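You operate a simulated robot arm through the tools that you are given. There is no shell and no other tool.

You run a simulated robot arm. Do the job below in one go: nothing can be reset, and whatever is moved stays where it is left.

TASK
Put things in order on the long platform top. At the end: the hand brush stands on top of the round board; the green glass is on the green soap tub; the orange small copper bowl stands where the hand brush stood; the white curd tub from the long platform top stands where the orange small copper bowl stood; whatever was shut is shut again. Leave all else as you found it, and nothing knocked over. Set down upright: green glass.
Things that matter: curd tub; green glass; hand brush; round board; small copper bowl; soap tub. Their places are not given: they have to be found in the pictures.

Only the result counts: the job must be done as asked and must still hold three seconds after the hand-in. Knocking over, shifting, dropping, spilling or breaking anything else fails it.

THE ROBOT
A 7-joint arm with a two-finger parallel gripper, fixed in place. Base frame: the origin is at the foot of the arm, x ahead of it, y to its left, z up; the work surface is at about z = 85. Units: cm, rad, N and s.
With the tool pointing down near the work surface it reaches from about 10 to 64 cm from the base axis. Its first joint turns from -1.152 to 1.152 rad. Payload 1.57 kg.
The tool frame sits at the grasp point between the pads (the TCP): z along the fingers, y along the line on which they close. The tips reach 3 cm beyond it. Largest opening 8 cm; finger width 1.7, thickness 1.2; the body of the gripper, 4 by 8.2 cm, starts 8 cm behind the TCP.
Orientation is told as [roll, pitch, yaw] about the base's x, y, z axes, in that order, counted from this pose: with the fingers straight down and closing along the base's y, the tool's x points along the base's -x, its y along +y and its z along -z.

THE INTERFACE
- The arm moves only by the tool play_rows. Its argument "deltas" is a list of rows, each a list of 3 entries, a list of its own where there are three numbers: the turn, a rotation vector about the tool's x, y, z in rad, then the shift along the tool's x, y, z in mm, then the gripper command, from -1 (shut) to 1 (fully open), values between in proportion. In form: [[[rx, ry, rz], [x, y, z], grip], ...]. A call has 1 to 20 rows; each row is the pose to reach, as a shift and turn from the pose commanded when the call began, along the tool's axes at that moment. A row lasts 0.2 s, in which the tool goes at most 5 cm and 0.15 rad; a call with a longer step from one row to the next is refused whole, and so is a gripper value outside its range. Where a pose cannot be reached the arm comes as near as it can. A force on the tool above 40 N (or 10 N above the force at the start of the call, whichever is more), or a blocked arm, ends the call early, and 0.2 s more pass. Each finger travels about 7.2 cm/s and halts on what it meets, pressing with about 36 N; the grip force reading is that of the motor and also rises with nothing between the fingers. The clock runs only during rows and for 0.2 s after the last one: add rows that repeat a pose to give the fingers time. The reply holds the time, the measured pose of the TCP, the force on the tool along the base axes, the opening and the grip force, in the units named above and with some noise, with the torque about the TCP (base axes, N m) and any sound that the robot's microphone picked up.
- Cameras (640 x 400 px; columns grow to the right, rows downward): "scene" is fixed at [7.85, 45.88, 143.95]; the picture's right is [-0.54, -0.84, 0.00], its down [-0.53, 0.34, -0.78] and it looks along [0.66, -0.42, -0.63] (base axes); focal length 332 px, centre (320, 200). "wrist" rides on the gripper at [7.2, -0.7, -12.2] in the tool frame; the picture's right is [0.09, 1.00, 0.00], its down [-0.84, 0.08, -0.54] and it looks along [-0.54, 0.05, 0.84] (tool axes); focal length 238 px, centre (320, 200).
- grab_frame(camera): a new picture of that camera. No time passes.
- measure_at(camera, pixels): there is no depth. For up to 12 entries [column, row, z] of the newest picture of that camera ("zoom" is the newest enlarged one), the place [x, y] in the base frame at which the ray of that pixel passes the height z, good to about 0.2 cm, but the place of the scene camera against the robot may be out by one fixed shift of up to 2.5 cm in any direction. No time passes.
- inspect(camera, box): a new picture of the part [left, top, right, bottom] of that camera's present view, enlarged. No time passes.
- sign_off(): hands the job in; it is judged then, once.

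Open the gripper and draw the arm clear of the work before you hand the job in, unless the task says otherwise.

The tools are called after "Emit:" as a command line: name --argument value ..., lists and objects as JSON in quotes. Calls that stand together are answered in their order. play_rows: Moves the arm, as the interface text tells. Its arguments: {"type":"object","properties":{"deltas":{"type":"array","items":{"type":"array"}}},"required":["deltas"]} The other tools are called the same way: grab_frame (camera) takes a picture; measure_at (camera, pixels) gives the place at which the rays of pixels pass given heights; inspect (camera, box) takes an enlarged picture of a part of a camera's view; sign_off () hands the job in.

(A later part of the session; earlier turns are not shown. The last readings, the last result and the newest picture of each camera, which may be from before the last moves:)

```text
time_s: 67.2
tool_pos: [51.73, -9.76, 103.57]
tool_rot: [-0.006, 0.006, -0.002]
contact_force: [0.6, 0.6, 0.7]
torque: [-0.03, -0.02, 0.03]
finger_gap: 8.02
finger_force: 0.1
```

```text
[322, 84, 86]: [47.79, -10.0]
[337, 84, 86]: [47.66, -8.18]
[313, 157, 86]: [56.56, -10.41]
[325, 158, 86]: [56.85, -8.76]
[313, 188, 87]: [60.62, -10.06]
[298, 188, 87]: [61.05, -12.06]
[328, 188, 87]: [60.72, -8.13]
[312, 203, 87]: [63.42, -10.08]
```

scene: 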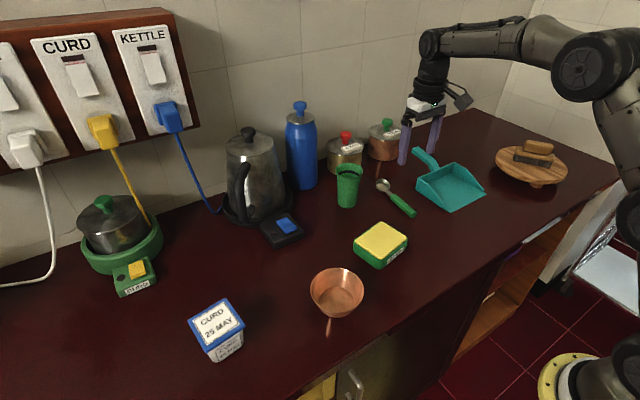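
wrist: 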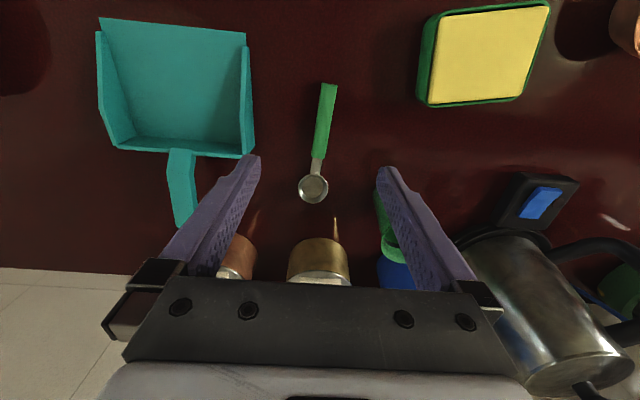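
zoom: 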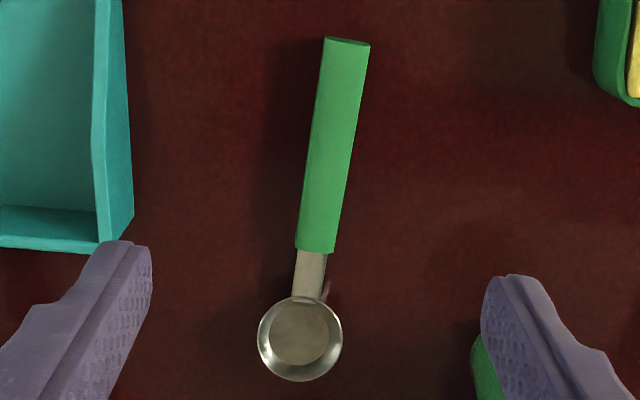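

The spoon lies from (47.7,-9.1) to head (60.7,-10.1). I lower with the fingers half open around the handle at x ≈ 51.3.

Emit:
play_rows --deltas '[[[0, 0, 0.06], [4, 5, 30], 0], [[0, 0, 0.06], [4, 5, 70], 0], [[0, 0, 0.06], [4, 5, 110], 0], [[0, 0, 0.06], [4, 5, 135], 0], [[0, 0, 0.06], [4, 5, 151], 0], [[0, 0, 0.06], [4, 5, 151], 0]]'

Emit:
grab_frame --camera "wrist"

Emit:
inspect --camera "scene" --box '[360, 150, 460, 230]'

```text
time_s: 68.6
tool_pos: [51.04, -9.44, 88.54]
tool_rot: [-0.005, 0.004, -0.061]
contact_force: [0.0, 0.4, -0.5]
torque: [0.0, -0.01, -0.01]
finger_gap: 4.0
finger_force: 0.0
```

```text
taken
```

wrist: 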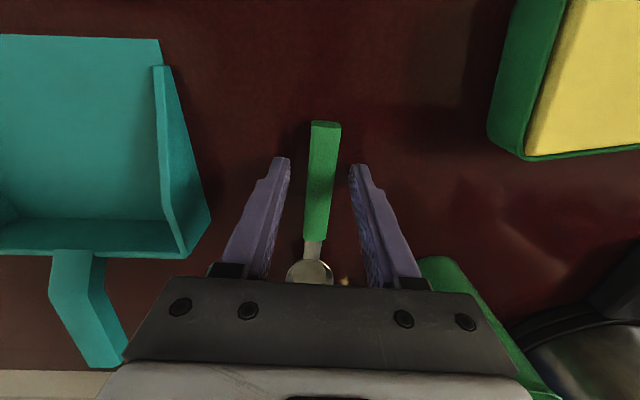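

```text
5.00 times, centred on (410, 190) of scene
```

zoom: 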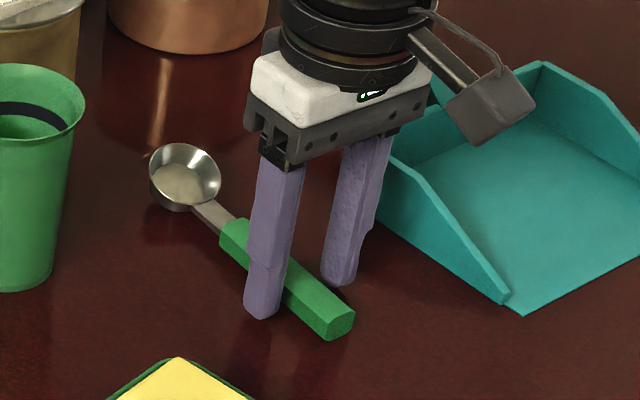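

The fingers straddle the handle; I close them on it and lift 1 cm.

Emit:
play_rows --deltas '[[[0, 0, 0], [0, 0, 0], -0.3], [[0, 0, 0], [0, 0, 0], -0.6], [[0, 0, 0], [0, 0, 0], -1], [[0, 0, 0], [0, 0, 0], -1]]'

Emit:
play_rows --deltas '[[[0, 0, 0], [0, 0, -4], -1], [[0, 0, 0], [0, 0, -10], -1], [[0, 0, 0], [0, 0, -18], -1], [[0, 0, 0], [0, 0, -25], -1], [[0, 0, 0], [0, 0, -25], -1]]'

Emit:
grab_frame --camera "wrist"

Emit:
inspect --camera "scene" --box '[360, 150, 460, 230]'

```text
time_s: 69.6
tool_pos: [50.98, -9.39, 88.41]
tool_rot: [-0.006, 0.006, -0.061]
contact_force: [-0.3, -0.7, -0.5]
torque: [0.01, -0.02, -0.01]
finger_gap: 1.65
finger_force: 31.7
```

```text
time_s: 70.8
tool_pos: [51.07, -9.41, 90.91]
tool_rot: [-0.006, 0.005, -0.063]
contact_force: [0.0, 0.5, 0.6]
torque: [0.0, 0.05, 0.01]
finger_gap: 1.7
finger_force: 32.3
```

```text
taken
```

wrist: 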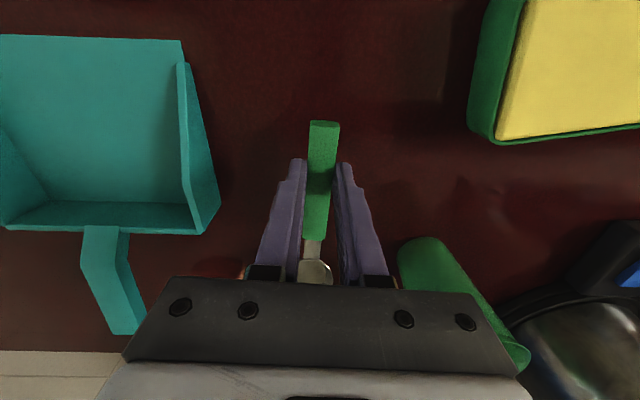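

```text
5.00 times, centred on (410, 190) of scene
```

zoom: 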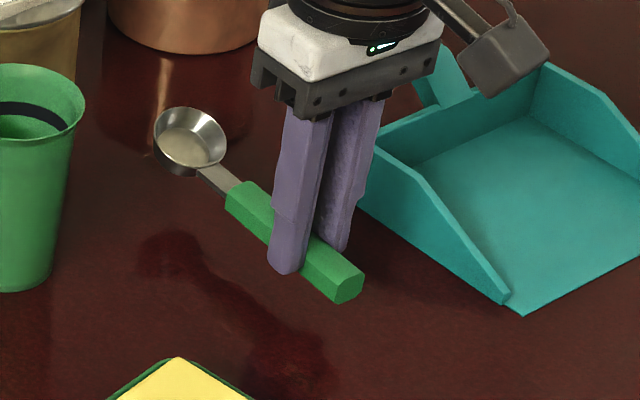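

The spoon is held rigidly. I pitch it by +0.31 rad so its bowl is level, straighten its yaw, and move it to the original line.

Emit:
play_rows --deltas '[[[0, 0.06, -0.015], [0, -1, -8], -1], [[0, 0.12, -0.03], [1, -3, -16], -1], [[0, 0.19, -0.045], [1, -5, -18], -1], [[0, 0.25, -0.06], [2, -6, -18], -1], [[0, 0.31, -0.06], [2, -7, -18], -1], [[0, 0.31, -0.06], [2, -7, -18], -1]]'

Emit:
grab_frame --camera "wrist"

Emit:
inspect --camera "scene" --box '[340, 140, 440, 220]'

```text
time_s: 72.2
tool_pos: [50.84, -10.24, 92.71]
tool_rot: [0.004, 0.314, -0.001]
contact_force: [0.5, -0.7, -0.5]
torque: [0.02, 0.06, 0.01]
finger_gap: 1.67
finger_force: 32.3
```

```text
taken
```

wrist: 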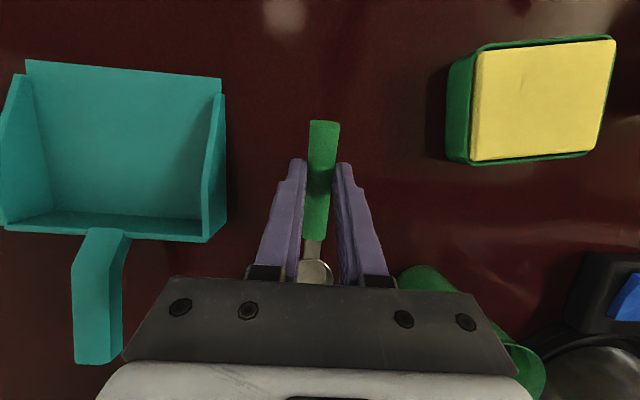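

```text
5.00 times, centred on (390, 180) of scene
```

zoom: 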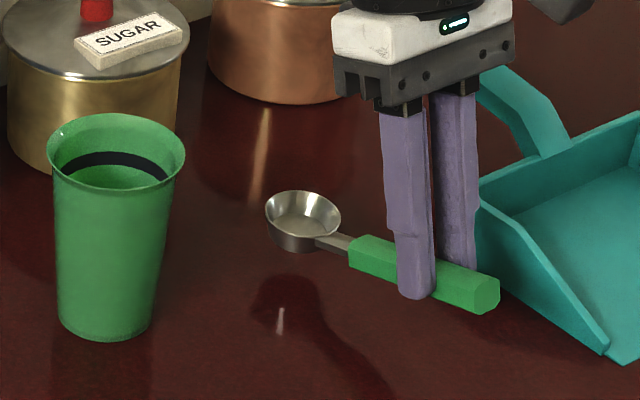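

The spoon now has nearly the original slope. Compared with the first picture it should come about 0.5 cm to +y, slightly more pitch, and down to the table; I do the first part.

Emit:
play_rows --deltas '[[[0, 0.02, 0], [-2, 2, 2], -1], [[0, 0.04, 0], [-5, 5, 6], -1], [[0, 0.04, 0], [-5, 5, 6], -1]]'

Emit:
inspect --camera "scene" --box '[300, 120, 440, 220]'

```text
time_s: 73.0
tool_pos: [51.13, -9.56, 91.94]
tool_rot: [0.005, 0.354, -0.003]
contact_force: [1.2, -0.4, -0.5]
torque: [0.01, 0.05, 0.05]
finger_gap: 1.66
finger_force: 31.7
```

```text
4.00 times, centred on (370, 170) of scene
```

zoom: 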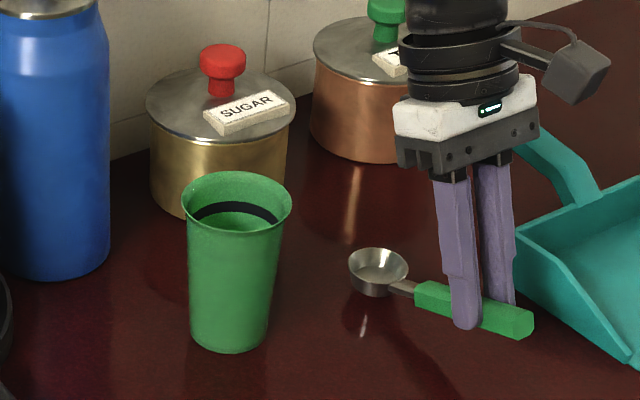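

Now the spoon nearly overlays the original picture (head 348–408, handle to 533). I lower gently by 3–5 mm to contact.

Emit:
play_rows --deltas '[[[0, 0.01, 0], [-0.7, 0, 1.9], -1], [[0, 0.02, 0], [-1.4, 0, 3.8], -1], [[0, 0.02, 0], [-1.4, 0, 3.8], -1]]'

Emit:
inspect --camera "scene" --box '[300, 120, 440, 220]'

```text
time_s: 73.8
tool_pos: [51.1, -9.68, 91.73]
tool_rot: [0.005, 0.376, -0.002]
contact_force: [0.2, 0.8, -0.6]
torque: [-0.01, 0.02, -0.01]
finger_gap: 1.69
finger_force: 32.2
```

```text
4.00 times, centred on (370, 170) of scene
```

zoom: 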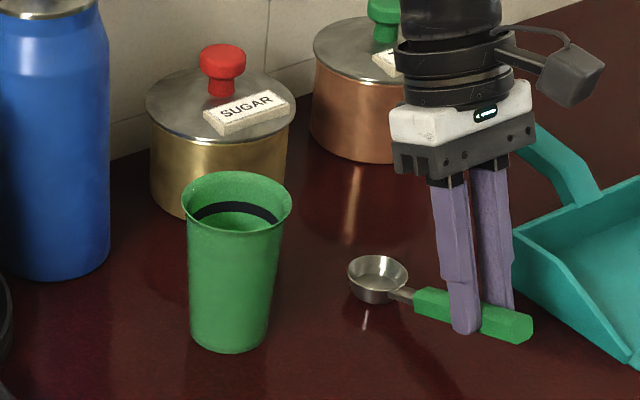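

It now matches the original picture within a pixel or so, and the torque dropped to zero, suggesting the bowl touches. I lower 1 mm more and read the force.

Emit:
play_rows --deltas '[[[0, 0, 0], [-0.4, 0, 0.9], -1], [[0, 0, 0], [-0.4, 0, 0.9], -1]]'

```text
time_s: 74.4
tool_pos: [51.1, -9.63, 91.49]
tool_rot: [0.004, 0.375, -0.002]
contact_force: [-0.3, 0.0, 0.2]
torque: [-0.01, 0.0, -0.03]
finger_gap: 1.66
finger_force: 32.4
```

Still hardly any force; another 1.5 mm.

Emit:
play_rows --deltas '[[[0, 0, 0], [-0.6, 0, 1.4], -1], [[0, 0, 0], [-0.6, 0, 1.4], -1]]'

Emit:
inspect --camera "scene" --box '[360, 160, 440, 220]'

```text
time_s: 75.0
tool_pos: [51.12, -9.67, 91.27]
tool_rot: [0.006, 0.375, 0.0]
contact_force: [-1.2, -0.5, 3.3]
torque: [-0.02, -0.16, 0.0]
finger_gap: 1.69
finger_force: 32.2
```

```text
6.67 times, centred on (400, 190) of scene
```

zoom: 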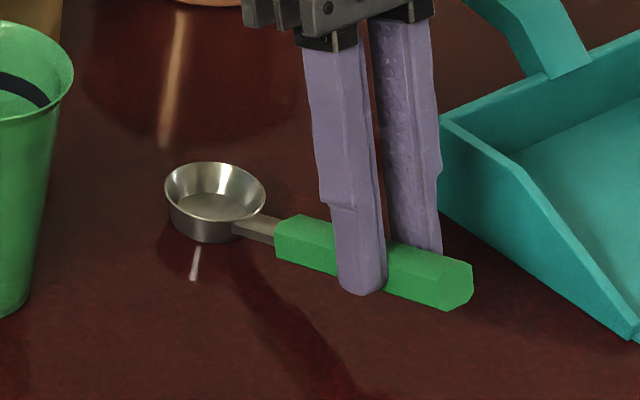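

Contact (3.3 N) with the bowl on the table. I release the handle gently.

Emit:
play_rows --deltas '[[[0, 0, 0], [0, 0, 0], -0.4], [[0, 0, 0], [0, 0, 0], -0.2], [[0, 0, 0], [0, 0, 0], 0], [[0, 0, 0], [0, 0, 0], 0], [[0, 0, 0], [0, 0, 0], 0]]'

Emit:
inspect --camera "scene" --box '[300, 120, 440, 220]'

```text
time_s: 76.2
tool_pos: [51.13, -9.56, 91.37]
tool_rot: [0.005, 0.376, -0.002]
contact_force: [0.9, 0.3, -0.1]
torque: [-0.01, 0.01, 0.0]
finger_gap: 4.01
finger_force: 0.1
```

```text
4.00 times, centred on (370, 170) of scene
```

zoom: 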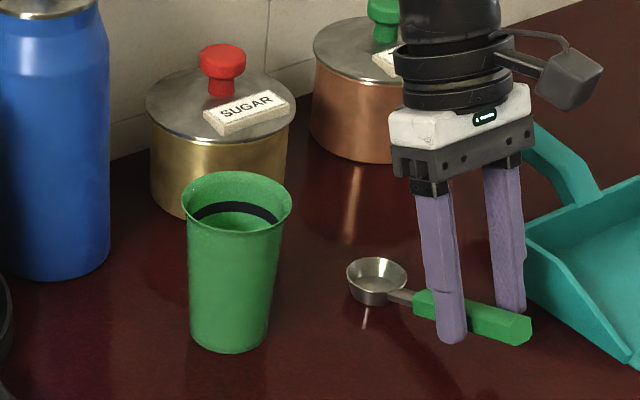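

The spoon stays with its handle raised, as originally. I withdraw along the finger axis and straighten the tool.

Emit:
play_rows --deltas '[[[0, 0, 0], [0, 0, -10], 0], [[0, 0, 0], [0, 0, -30], 0], [[0, 0, 0], [5, 0, -60], 0.5], [[0, -0.1, 0], [20, 0, -95], 1], [[0, -0.2, 0], [35, 0, -120], 1], [[0, -0.3, 0], [50, 0, -140], 1], [[0, -0.376, 0], [70, 0, -155], 1], [[0, -0.376, 0], [70, 0, -155], 1]]'

Emit:
grab_frame --camera "wrist"

Emit:
inspect --camera "scene" --box '[300, 120, 440, 220]'

```text
time_s: 78.0
tool_pos: [50.34, -9.63, 108.33]
tool_rot: [0.006, -0.002, -0.004]
contact_force: [-0.1, 0.3, 0.5]
torque: [0.03, -0.01, -0.04]
finger_gap: 7.98
finger_force: 0.1
```

```text
taken
```

wrist: 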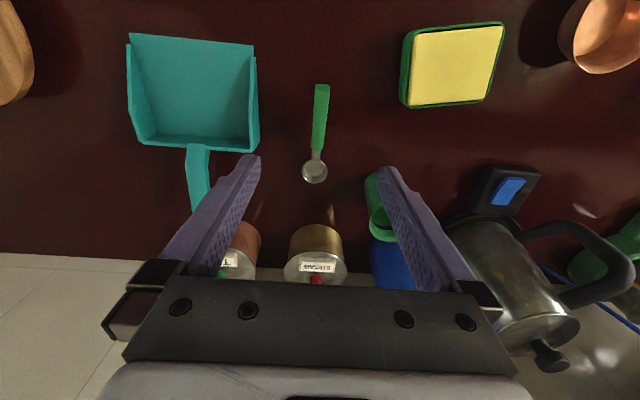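

```text
4.00 times, centred on (370, 170) of scene
```

zoom: 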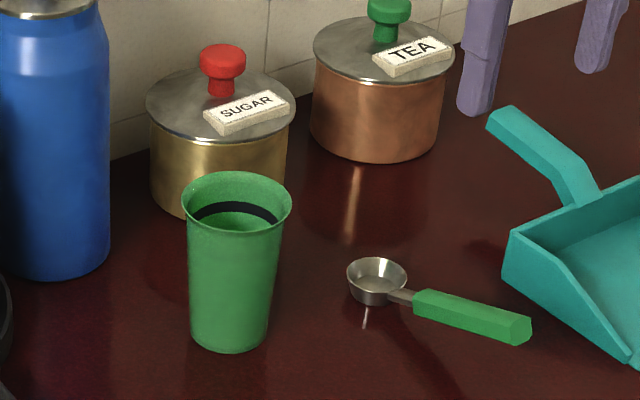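

The spoon is back within about half a centimetre of its first place. Next is the copper bowl: I go over it at a lower height to measure its rim height and centre.

Emit:
play_rows --deltas '[[[0, 0, 0], [6, 40, 0], 1], [[0, 0, 0], [13, 80, 0], 1], [[0, 0, 0], [20, 120, 0], 1], [[0, 0, 0], [26, 160, 10], 1], [[0, 0, 0], [33, 200, 30], 1], [[0, 0, 0], [40, 240, 50], 1], [[0, 0, 0], [46, 280, 70], 1], [[0, 0, 0], [53, 321, 83], 1], [[0, 0, 0], [53, 321, 83], 1]]'

Emit:
grab_frame --camera "wrist"

Emit:
inspect --camera "wrist" --box '[220, 0, 420, 125]'

```text
time_s: 80.0
tool_pos: [44.92, 22.49, 100.09]
tool_rot: [0.005, -0.001, -0.004]
contact_force: [-0.2, 0.5, 1.0]
torque: [0.0, -0.02, 0.01]
finger_gap: 7.98
finger_force: 0.1
```

```text
taken
```

wrist: 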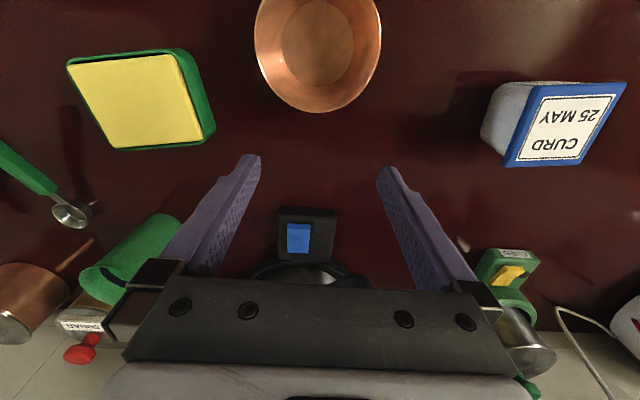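

```text
3.20 times, centred on (320, 62) of wrist
```

zoom: 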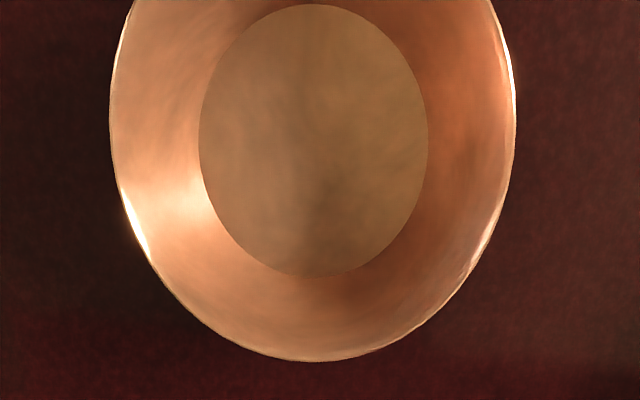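

Floor circle (198..428, 4..276) and rim (110..516, bottom 361) in the zoom; I measure at several heights.

Emit:
measure_at --camera "zoom" --pixels '[[198, 135, 85.3], [428, 145, 85.3], [308, 4, 85.3], [314, 276, 85.3], [110, 115, 88.5], [516, 100, 88.5], [305, 361, 88.5], [110, 115, 89.5], [516, 100, 89.5], [305, 361, 89.5], [110, 115, 90.5], [516, 100, 90.5]]'

```text
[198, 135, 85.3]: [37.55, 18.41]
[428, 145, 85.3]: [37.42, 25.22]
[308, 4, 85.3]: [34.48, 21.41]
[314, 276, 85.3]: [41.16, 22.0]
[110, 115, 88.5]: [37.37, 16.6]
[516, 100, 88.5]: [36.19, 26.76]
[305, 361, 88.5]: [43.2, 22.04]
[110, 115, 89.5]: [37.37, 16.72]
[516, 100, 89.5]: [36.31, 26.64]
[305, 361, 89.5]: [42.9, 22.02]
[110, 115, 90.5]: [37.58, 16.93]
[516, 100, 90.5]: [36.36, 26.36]
```

Bowl centre (37.8, 21.8), rim radius 5.0 at z ≈ 89.3, wall leaning ≈ 22°. I tilt the tool by 0.39 rad to match the wall on the bowl's -y side and stand off along the finger axis with a small opening.

Emit:
play_rows --deltas '[[[0, 0, 0], [20, -25, 0], 0.5], [[-0.1, 0, 0], [40, -50, 5], 0], [[-0.2, 0, 0], [60, -75, 15], -0.3], [[-0.3, 0, 0], [71, -89, 20], -0.3], [[-0.39, 0, 0], [71, -89, 26], -0.3], [[-0.39, 0, 0], [71, -89, 26], -0.3], [[-0.39, 0, 0], [71, -89, 26], -0.3]]'

Emit:
grab_frame --camera "wrist"

Emit:
inspect --camera "scene" --box '[290, 210, 430, 330]'

```text
time_s: 81.6
tool_pos: [38.0, 13.63, 97.52]
tool_rot: [0.395, -0.002, -0.004]
contact_force: [0.5, 0.5, 0.1]
torque: [-0.03, 0.02, 0.06]
finger_gap: 2.76
finger_force: 0.0
```

```text
taken
```

wrist: 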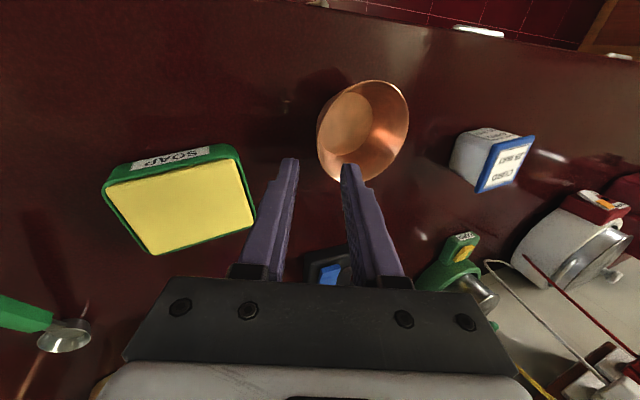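

```text
3.33 times, centred on (360, 270) of scene
```

zoom: 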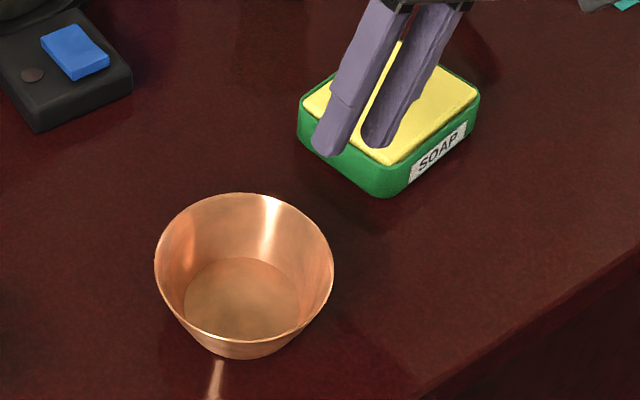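

Aligned on the bowl's near side. I advance along the fingers to just above the rim and check the straddle.

Emit:
play_rows --deltas '[[[0, 0, 0], [2, -2.6, 20], -0.3], [[0, 0, 0], [2, -2.6, 40], -0.3], [[0, 0, 0], [2, -2.6, 52], -0.3], [[0, 0, 0], [2, -2.6, 52], -0.3]]'

Emit:
grab_frame --camera "wrist"

Emit:
inspect --camera "scene" --box '[290, 230, 410, 330]'

```text
time_s: 82.6
tool_pos: [37.76, 15.43, 92.64]
tool_rot: [0.394, -0.002, -0.003]
contact_force: [-0.4, -0.6, 0.0]
torque: [-0.01, 0.0, 0.03]
finger_gap: 2.79
finger_force: 0.1
```

```text
taken
```

wrist: 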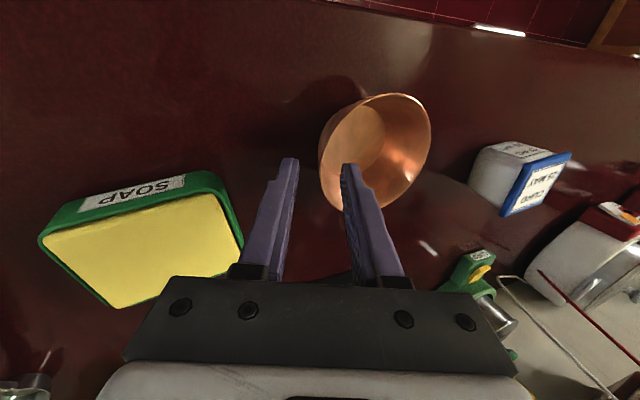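

```text
4.00 times, centred on (350, 280) of scene
```

zoom: 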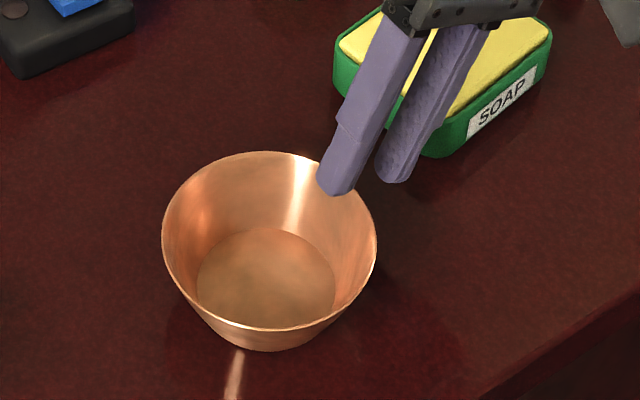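

The rim passes between the two fingertips (290 and 350, rim at 320). I advance the last 32 mm.

Emit:
play_rows --deltas '[[[0, 0, 0], [0, 0, 12], -0.3], [[0, 0, 0], [0, 0, 24], -0.3], [[0, 0, 0], [0, 0, 32], -0.3], [[0, 0, 0], [0, 0, 32], -0.3]]'

Emit:
grab_frame --camera "wrist"

Emit:
inspect --camera "scene" --box '[290, 230, 410, 330]'

```text
time_s: 83.6
tool_pos: [37.87, 16.66, 89.54]
tool_rot: [0.395, -0.002, -0.004]
contact_force: [0.4, 0.7, -0.2]
torque: [0.02, 0.01, 0.0]
finger_gap: 2.81
finger_force: 0.1
```

```text
taken
```

wrist: 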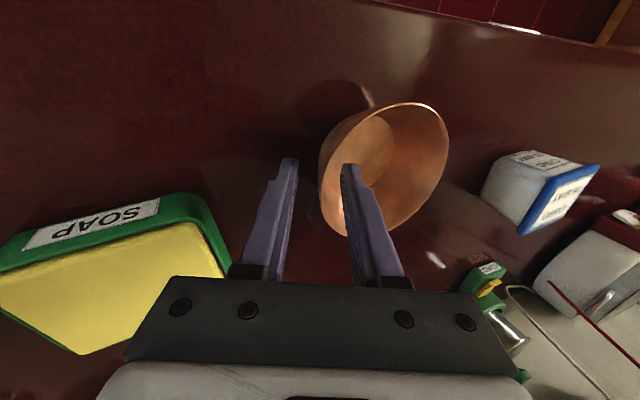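

```text
4.00 times, centred on (350, 280) of scene
```

zoom: 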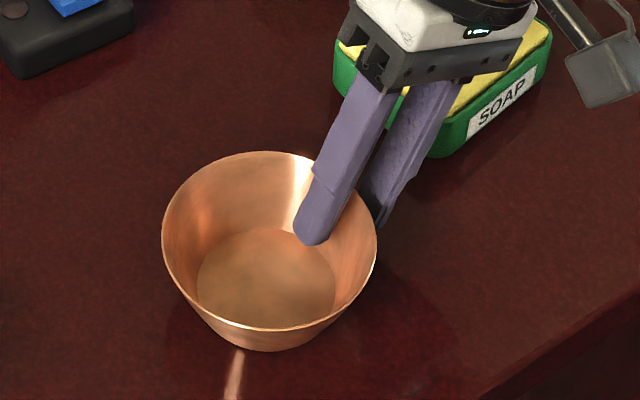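

The wall is between the fingers, inner tip well inside. I close on the wall.

Emit:
play_rows --deltas '[[[0, 0, 0], [0, 0, 0], -0.6], [[0, 0, 0], [0, 0, 0], -0.8], [[0, 0, 0], [0, 0, 0], -1], [[0, 0, 0], [0, 0, 0], -1], [[0, 0, 0], [0, 0, 0], -1]]'

Emit:
inspect --camera "scene" --box '[290, 230, 410, 330]'

```text
time_s: 84.8
tool_pos: [37.81, 16.69, 89.67]
tool_rot: [0.395, -0.002, -0.003]
contact_force: [0.0, -0.1, 5.0]
torque: [0.16, 0.18, 0.02]
finger_gap: 0.2
finger_force: 23.6
```

```text
4.00 times, centred on (350, 280) of scene
```

zoom: 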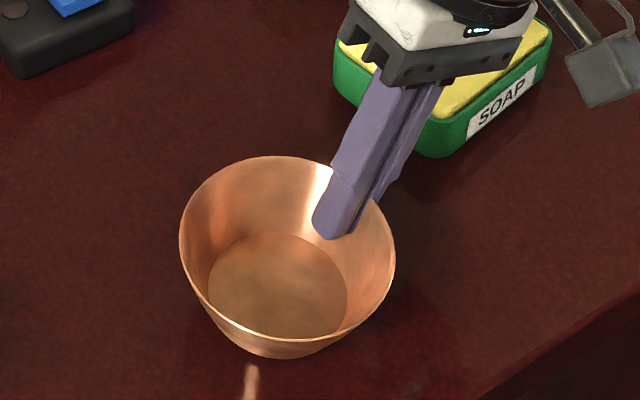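

Gripped (gap 0.2). I lift slowly and check that the bowl hangs level.

Emit:
play_rows --deltas '[[[0, 0, 0], [0, 1.5, -3.7], -1], [[0, 0, 0], [0, 3.9, -9.2], -1], [[0, 0, 0], [0, 7.7, -18.5], -1], [[0, 0, 0], [0, 13.5, -32], -1], [[0, 0, 0], [0, 19.2, -46], -1], [[0, 0, 0], [0, 27, -65], -1], [[0, 0, 0], [0, 27, -65], -1]]'

Emit:
inspect --camera "scene" --box '[280, 200, 420, 320]'

Emit:
grab_frame --camera "wrist"

```text
time_s: 86.4
tool_pos: [37.75, 16.57, 96.76]
tool_rot: [0.395, 0.001, -0.006]
contact_force: [0.6, 0.1, -0.4]
torque: [-0.05, -0.02, 0.0]
finger_gap: 0.2
finger_force: 23.3
```

```text
3.33 times, centred on (350, 260) of scene
```

zoom: 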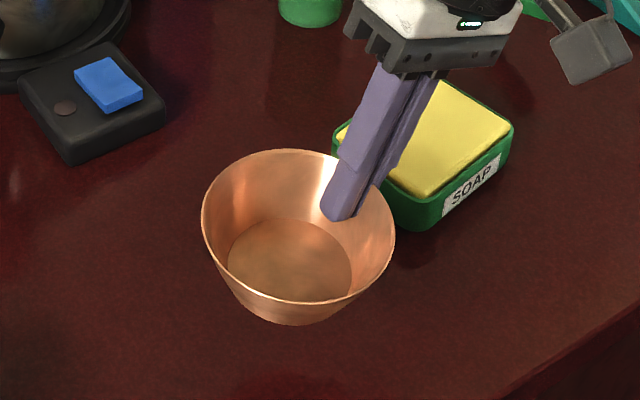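

```text
taken
```

wrist: 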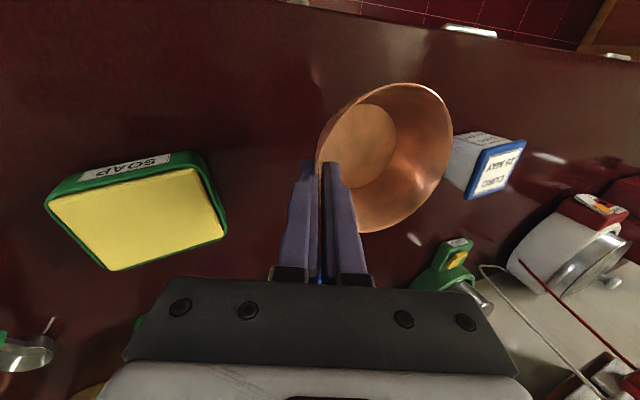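

The bowl hangs level. I measure its floor in this view to learn its offset from the TCP.

Emit:
inspect --camera "wrist" --box '[300, 70, 470, 240]'

Emit:
measure_at --camera "scene" --pixels '[[340.7, 278.6, 92.4], [340.7, 278.6, 92], [336.5, 299.5, 85.3]]'

```text
2.35 times, centred on (385, 155) of wrist
```

zoom: 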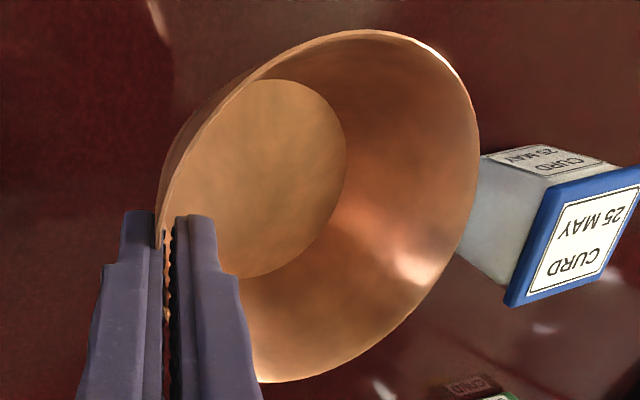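

```text
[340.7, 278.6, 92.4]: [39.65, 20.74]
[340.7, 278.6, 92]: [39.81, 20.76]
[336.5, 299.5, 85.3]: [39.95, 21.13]
```

Relative to the TCP the bowl's centre is about (-0.25, +4.83). I lift it higher and carry it slowly in -y toward the brush's old place.

Emit:
play_rows --deltas '[[[0, 0, 0], [0, 6, -14], -1], [[0, 0, 0], [0, 15, -36], -1], [[0, 0, 0], [0, 23, -55], -1], [[0, 0, 0], [0, 14, -59], -1], [[0, 0, 0], [-1, -5, -67], -1], [[0, 0, 0], [-1, -26, -76], -1], [[0, 0, 0], [-1, -48, -85], -1], [[0, 0, 0], [-1, -70, -94], -1], [[0, 0, 0], [-2, -92, -103], -1], [[0, 0, 0], [-2, -114, -112], -1], [[0, 0, 0], [-2, -136, -121], -1], [[0, 0, 0], [-2, -158, -130], -1], [[0, 0, 0], [-3, -180, -140], -1], [[0, 0, 0], [-3, -202, -149], -1], [[0, 0, 0], [-3, -224, -158], -1], [[0, 0, 0], [-3, -246, -167], -1], [[0, 0, 0], [-3, -260, -173], -1], [[0, 0, 0], [-3, -267, -176], -1], [[0, 0, 0], [-3, -267, -176], -1]]'

Emit:
grab_frame --camera "wrist"

Emit:
grab_frame --camera "scene"

```text
time_s: 90.4
tool_pos: [37.94, -14.81, 102.69]
tool_rot: [0.394, -0.002, -0.002]
contact_force: [-0.5, -0.3, 0.0]
torque: [-0.02, -0.02, -0.01]
finger_gap: 0.21
finger_force: 23.1
```

```text
taken
```

wrist: 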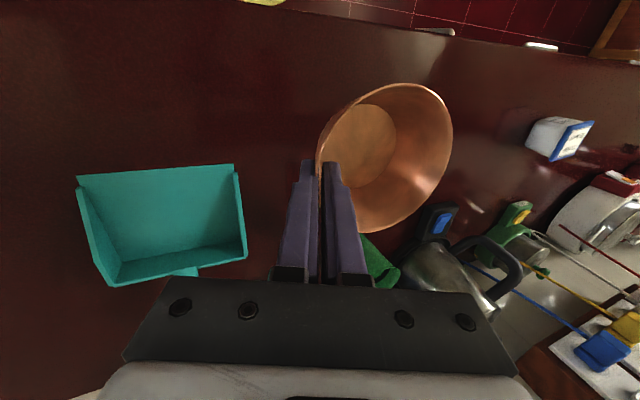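

```text
taken
```

scene: 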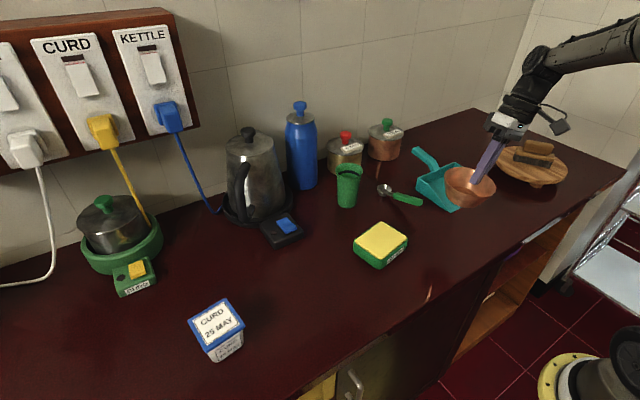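

The bowl is above the brush's old spot. I lower it to just above the table.

Emit:
play_rows --deltas '[[[0, 0, 0], [-2, -8, 18], -1], [[0, 0, 0], [-2, -17, 42], -1], [[0, 0, 0], [-2, -27, 65], -1], [[0, 0, 0], [-2, -36, 87], -1], [[0, 0, 0], [-2, -43, 103], -1], [[0, 0, 0], [-2, -47, 113], -1], [[0, 0, 0], [-2, -49, 118], -1], [[0, 0, 0], [-2, -49, 118], -1]]'

Emit:
inspect --camera "scene" --box '[390, 180, 510, 270]'

```text
time_s: 92.2
tool_pos: [38.16, -14.77, 89.84]
tool_rot: [0.394, -0.001, -0.005]
contact_force: [-0.2, -0.2, -0.8]
torque: [-0.03, 0.02, 0.02]
finger_gap: 0.21
finger_force: 23.6
```

```text
4.44 times, centred on (450, 225) of scene
```

zoom: 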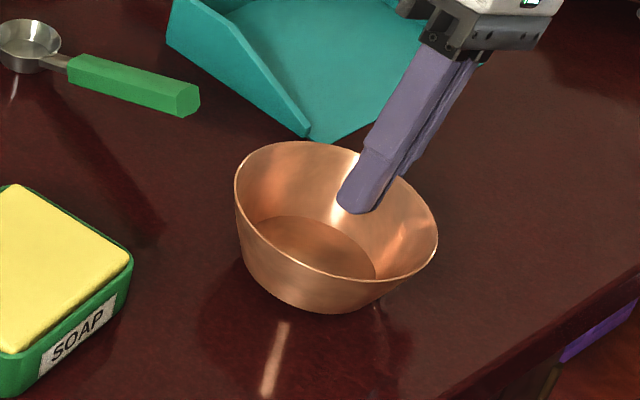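

The bowl is almost touching. I lower 2–3 mm more and read the force.

Emit:
play_rows --deltas '[[[0, 0, 0], [0, -0.8, 1.8], -1], [[0, 0, 0], [0, -1.1, 2.7], -1], [[0, 0, 0], [0, -1.1, 2.7], -1]]'

```text
time_s: 93.0
tool_pos: [38.22, -14.85, 89.75]
tool_rot: [0.394, -0.003, -0.003]
contact_force: [-2.6, -1.6, 11.9]
torque: [0.16, 0.51, 0.18]
finger_gap: 0.22
finger_force: 23.3
```

Contact (12 N). I ease up 1 mm and open the fingers gently.

Emit:
play_rows --deltas '[[[0, 0, 0], [0, 0.4, -1], -1], [[0, 0, 0], [0, 0.4, -1], -0.95], [[0, 0, 0], [0, 0.4, -1], -0.8], [[0, 0, 0], [0, 0.4, -1], -0.5], [[0, 0, 0], [0, 0.4, -1], -0.3], [[0, 0, 0], [0, 0.4, -1], -0.3]]'

Emit:
inspect --camera "scene" --box '[390, 180, 510, 270]'

Emit:
grab_frame --camera "wrist"

```text
time_s: 94.4
tool_pos: [38.11, -14.65, 89.75]
tool_rot: [0.396, -0.001, -0.003]
contact_force: [0.4, 0.2, -0.2]
torque: [0.0, 0.01, 0.0]
finger_gap: 2.79
finger_force: 0.2
```

```text
4.44 times, centred on (450, 225) of scene
```

zoom: 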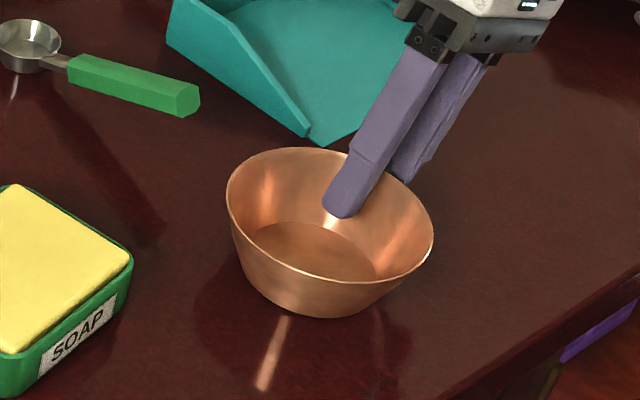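

```text
taken
```

wrist: 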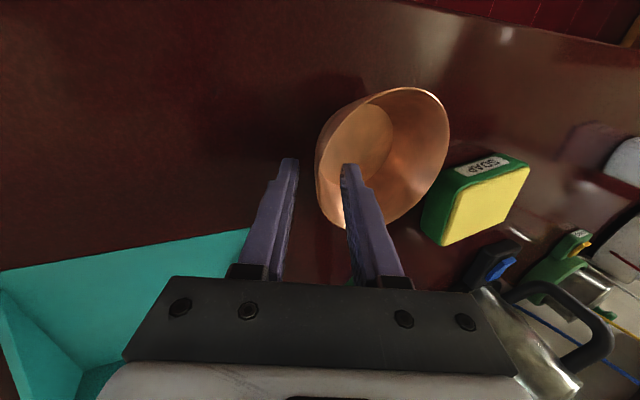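

The bowl stands free on the table. I withdraw along the finger axis.

Emit:
play_rows --deltas '[[[0, 0, 0], [0, 0, -10], -0.3], [[0, 0, 0], [0, 0, -30], -0.3], [[0, 0, 0], [0, 0, -60], -0.3], [[0, 0, 0], [0, 0, -95], 0], [[0, 0, 0], [0, 0, -130], 0.5], [[0, 0, 0], [0, 0, -130], 1]]'

Emit:
play_rows --deltas '[[[0.13, 0, 0], [-15, 10, 0], 1], [[0.26, 0, 0], [-35, 30, 10], 1], [[0.395, 0, 0], [-55, 55, 20], 1], [[0.395, 0, 0], [-75, 80, 25], 1], [[0.395, 0, 0], [-75, 100, 30], 1], [[0.395, 0, 0], [-75, 100, 30], 1]]'

Emit:
grab_frame --camera "wrist"

Emit:
inspect --camera "scene" --box '[390, 180, 510, 270]'

```text
time_s: 95.8
tool_pos: [38.17, -19.94, 101.69]
tool_rot: [0.394, -0.002, -0.002]
contact_force: [-0.7, 0.0, -0.4]
torque: [0.01, 0.01, 0.0]
finger_gap: 8.0
finger_force: 0.1
```

```text
time_s: 97.2
tool_pos: [45.67, -9.45, 102.87]
tool_rot: [0.0, -0.003, -0.002]
contact_force: [0.2, 0.0, 0.4]
torque: [-0.01, 0.01, 0.01]
finger_gap: 8.0
finger_force: 0.0
```

```text
taken
```

wrist: 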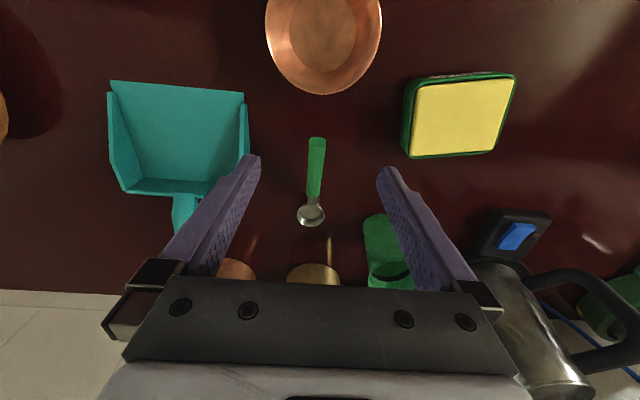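

```text
4.44 times, centred on (450, 225) of scene
```

zoom: 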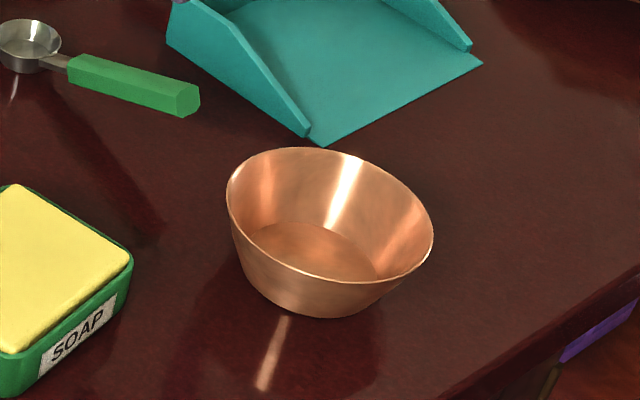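

I check the bowl's place from above.

Emit:
inspect --camera "wrist" --box '[240, 0, 400, 100]'

Emit:
measure_at --camera "wrist" --pixels '[[277, 30, 85.3], [356, 25, 85.3], [319, 67, 85.3], [265, 25, 89.3], [381, 20, 89.3], [323, 95, 89.3]]'

```text
4.00 times, centred on (320, 50) of wrist
```

zoom: 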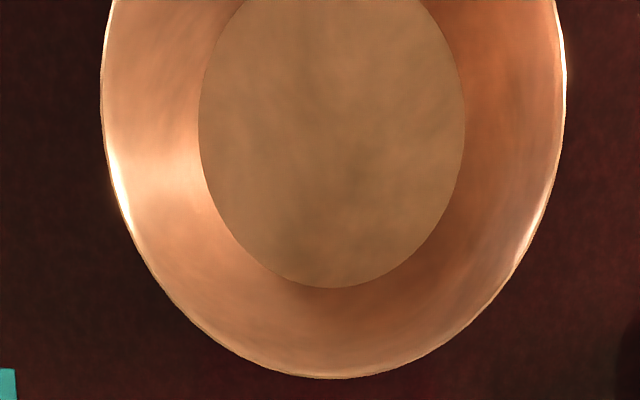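

```text
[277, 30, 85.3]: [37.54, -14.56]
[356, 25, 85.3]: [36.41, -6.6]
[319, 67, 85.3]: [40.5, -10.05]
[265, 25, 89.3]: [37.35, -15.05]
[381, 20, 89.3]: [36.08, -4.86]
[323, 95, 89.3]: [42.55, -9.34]
```

The bowl is at (37.6, -9.95), within 4 mm of where the brush stood. Next the curd tub: I move above it with yaw +0.13.

Emit:
play_rows --deltas '[[[0, 0, 0], [3, 40, 0], 1], [[0, 0, 0], [6, 82, 0], 1], [[0, 0, 0], [9, 124, 0], 1], [[0, 0, 0], [12, 166, 0], 1], [[0, 0, 0], [15, 208, 0], 1], [[0, 0, -0.02], [18, 250, 0], 1], [[0, 0, -0.04], [21, 292, 0], 1], [[0, 0, -0.06], [24, 334, 0], 1], [[0, 0, -0.08], [27, 376, 0], 1], [[0, 0, -0.1], [30, 418, 5], 1], [[0, 0, -0.12], [33, 460, 15], 1], [[0, 0, -0.13], [36, 500, 25], 1], [[0, 0, -0.13], [36, 532, 30], 1], [[0, 0, -0.13], [36, 532, 30], 1]]'

Emit:
grab_frame --camera "wrist"

Emit:
inspect --camera "scene" --box '[150, 230, 290, 380]'

```text
time_s: 100.2
tool_pos: [42.15, 43.88, 99.73]
tool_rot: [-0.001, -0.002, 0.127]
contact_force: [-0.7, 0.8, 0.2]
torque: [-0.02, 0.02, 0.02]
finger_gap: 8.01
finger_force: 0.1
```

```text
taken
```

wrist: 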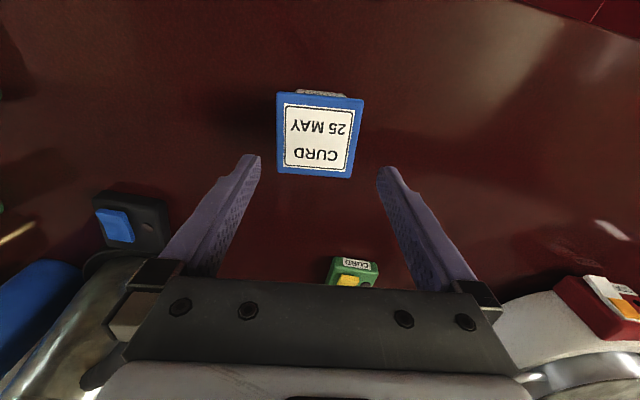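

```text
2.67 times, centred on (220, 305) of scene
```

zoom: 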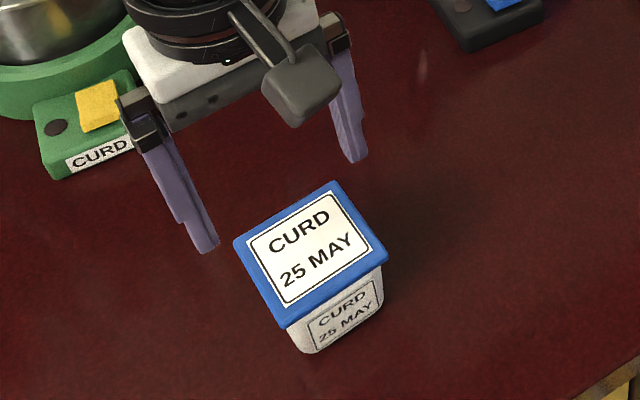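

The lid's corners are now at (277,92), (364,100), (353,178), (276,172). I measure them.

Emit:
measure_at --camera "wrist" --pixels '[[277, 92, 91], [364, 100, 91], [353, 178, 91], [277, 172, 91], [277, 92, 92], [364, 100, 92], [353, 178, 92], [277, 172, 92]]'

Emit:
inspect --camera "wrist" --box '[250, 80, 390, 190]'

```text
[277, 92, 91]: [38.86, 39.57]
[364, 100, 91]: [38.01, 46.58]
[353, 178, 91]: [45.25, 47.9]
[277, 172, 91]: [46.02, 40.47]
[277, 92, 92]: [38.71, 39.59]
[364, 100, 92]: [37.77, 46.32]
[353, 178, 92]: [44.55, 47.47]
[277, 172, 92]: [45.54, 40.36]
```

```text
3.64 times, centred on (320, 135) of wrist
```

zoom: 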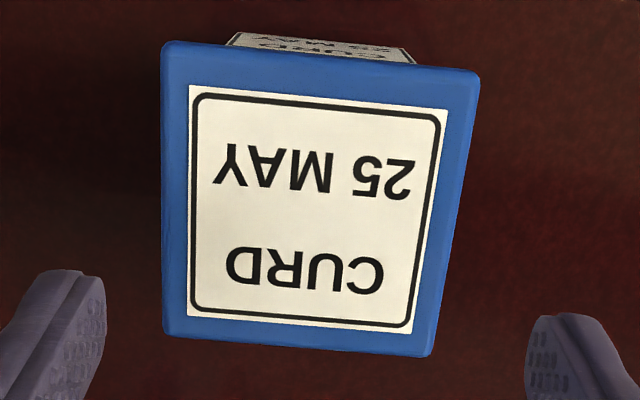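

Lid centre (41.9, 43.6), about 7.1 cm wide. I correct the offset and lower to just above lid level to check clearance.

Emit:
play_rows --deltas '[[[0, 0, 0], [3, -2.5, 15], 1], [[0, 0, 0], [3, -2.5, 35], 1], [[0, 0, 0], [3, -2.5, 44], 1], [[0, 0, 0], [3, -2.5, 44], 1]]'

Emit:
grab_frame --camera "wrist"

Emit:
inspect --camera "scene" --box '[150, 250, 290, 380]'

```text
time_s: 101.2
tool_pos: [42.08, 43.39, 95.34]
tool_rot: [0.001, -0.003, 0.128]
contact_force: [-0.6, 0.2, 1.1]
torque: [-0.01, -0.02, -0.04]
finger_gap: 8.01
finger_force: 0.2
```

```text
taken
```

wrist: 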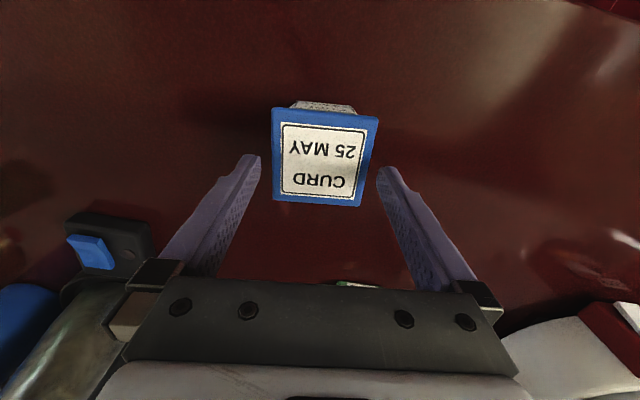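

```text
3.08 times, centred on (220, 315) of scene
```

zoom: 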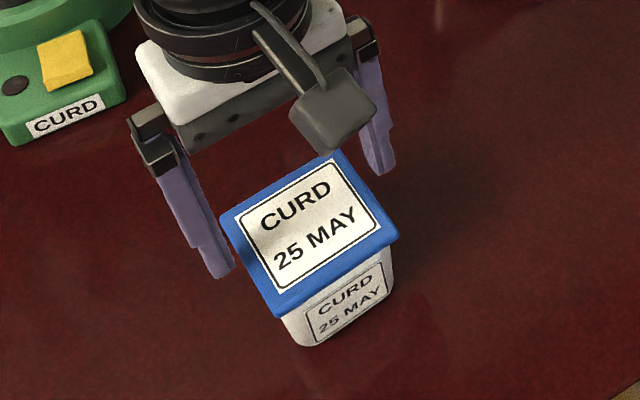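

The lid is 2 mm to the right of the finger centre; I correct and lower to TCP z 90.

Emit:
play_rows --deltas '[[[0, 0, 0], [0, 2, 5], 1], [[0, 0, 0], [0, 2, 20], 1], [[0, 0, 0], [0, 2, 35], 1], [[0, 0, 0], [0, 2, 47], 1], [[0, 0, 0], [0, 2, 53], 1], [[0, 0, 0], [0, 2, 53], 1]]'

Emit:
grab_frame --camera "wrist"

Emit:
inspect --camera "scene" --box '[150, 250, 290, 380]'

```text
time_s: 102.6
tool_pos: [41.96, 43.66, 90.22]
tool_rot: [0.001, -0.001, 0.127]
contact_force: [0.0, 0.0, 0.6]
torque: [-0.03, 0.01, -0.02]
finger_gap: 8.01
finger_force: 0.1
```

```text
taken
```

wrist: 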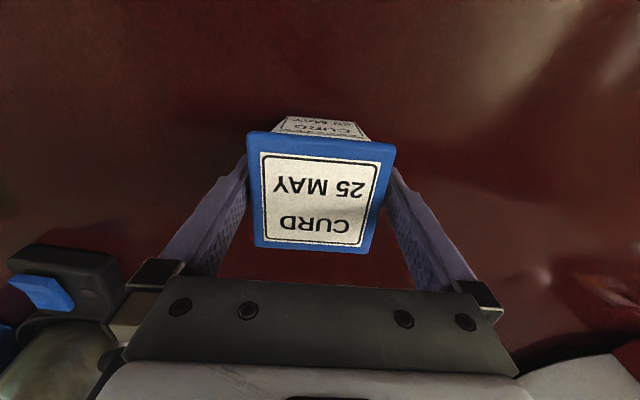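

```text
3.08 times, centred on (220, 315) of scene
```

zoom: 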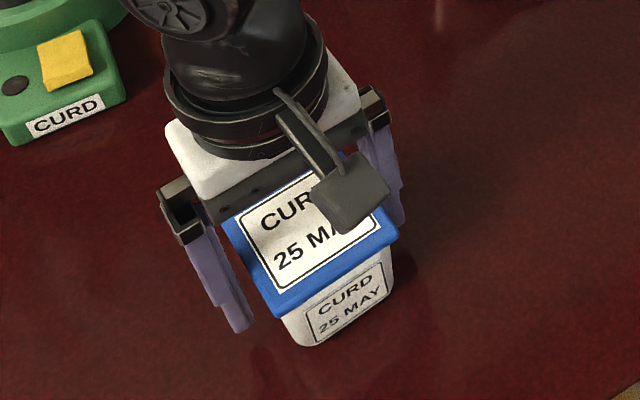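

The fingers straddle the tub without contact. I close on it.

Emit:
play_rows --deltas '[[[0, 0, 0], [0, 0, 0], 0.8], [[0, 0, 0], [0, 0, 0], 0.6], [[0, 0, 0], [0, 0, 0], 0], [[0, 0, 0], [0, 0, 0], -1], [[0, 0, 0], [0, 0, 0], -1]]'

Emit:
play_rows --deltas '[[[0, 0, 0], [0, 0, -3], -1], [[0, 0, 0], [0, 0, -8], -1], [[0, 0, 0], [0, 0, -15], -1], [[0, 0, 0], [0, 0, -22], -1], [[0, 0, 0], [0, 0, -22], -1]]'

Emit:
grab_frame --camera "wrist"

Emit:
inspect --camera "scene" --box '[150, 250, 290, 380]'

```text
time_s: 103.8
tool_pos: [41.91, 43.66, 90.11]
tool_rot: [0.0, -0.003, 0.127]
contact_force: [1.0, -1.2, -0.2]
torque: [0.0, 0.03, -0.01]
finger_gap: 7.14
finger_force: 36.2
```

```text
time_s: 105.0
tool_pos: [41.84, 43.6, 92.25]
tool_rot: [-0.001, 0.0, 0.127]
contact_force: [0.4, 0.2, -3.0]
torque: [0.0, 0.0, -0.04]
finger_gap: 7.12
finger_force: 36.1
```

```text
taken
```

wrist: 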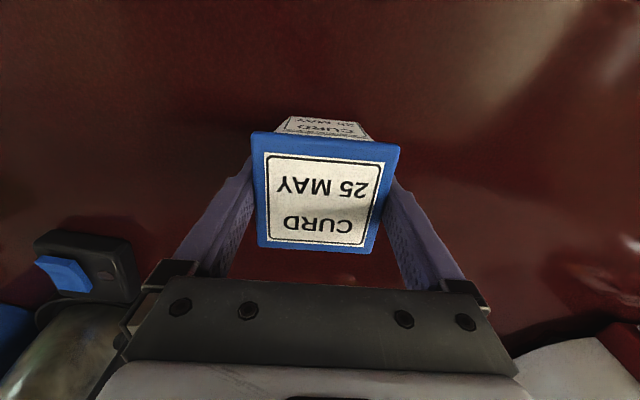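

```text
3.08 times, centred on (220, 315) of scene
```

zoom: 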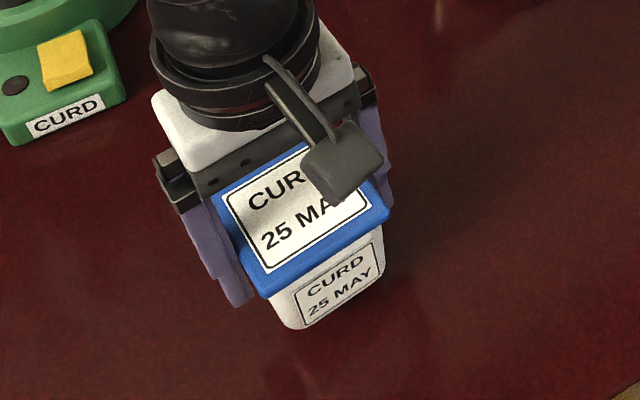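

The whole tub lifts (about 3 N). I carry it slowly to where the bowl stood, (37.8, 21.8).

Emit:
play_rows --deltas '[[[0, 0, 0], [0, 0, -10], -1], [[0, 0, 0], [2, -6, -20], -1], [[0, 0, 0], [6, -18, -28], -1], [[0, 0, 0], [11, -34, -30], -1], [[0, 0, 0], [17, -52, -30], -1], [[0, 0, 0], [23, -71, -30], -1], [[0, 0, 0], [29, -90, -30], -1], [[0, 0, 0], [35, -109, -30], -1], [[0, 0, 0], [41, -128, -30], -1], [[0, 0, 0], [47, -147, -30], -1], [[0, 0, 0], [53, -166, -30], -1], [[0, 0, 0], [59, -184, -30], -1], [[0, 0, 0], [64, -199, -30], -1], [[0, 0, 0], [68, -211, -30], -1], [[0, 0, 0], [68, -211, -30], -1]]'

Emit:
grab_frame --camera "scene"

```text
time_s: 108.2
tool_pos: [37.78, 21.88, 95.33]
tool_rot: [0.0, -0.002, 0.129]
contact_force: [-0.2, -0.2, -2.6]
torque: [0.0, 0.01, -0.01]
finger_gap: 7.14
finger_force: 36.1
```

```text
taken
```

scene: 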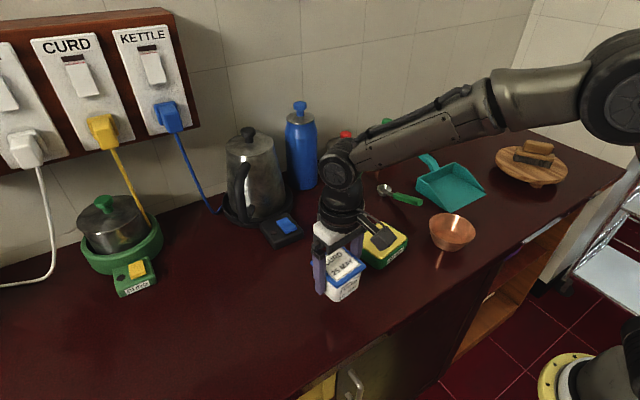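

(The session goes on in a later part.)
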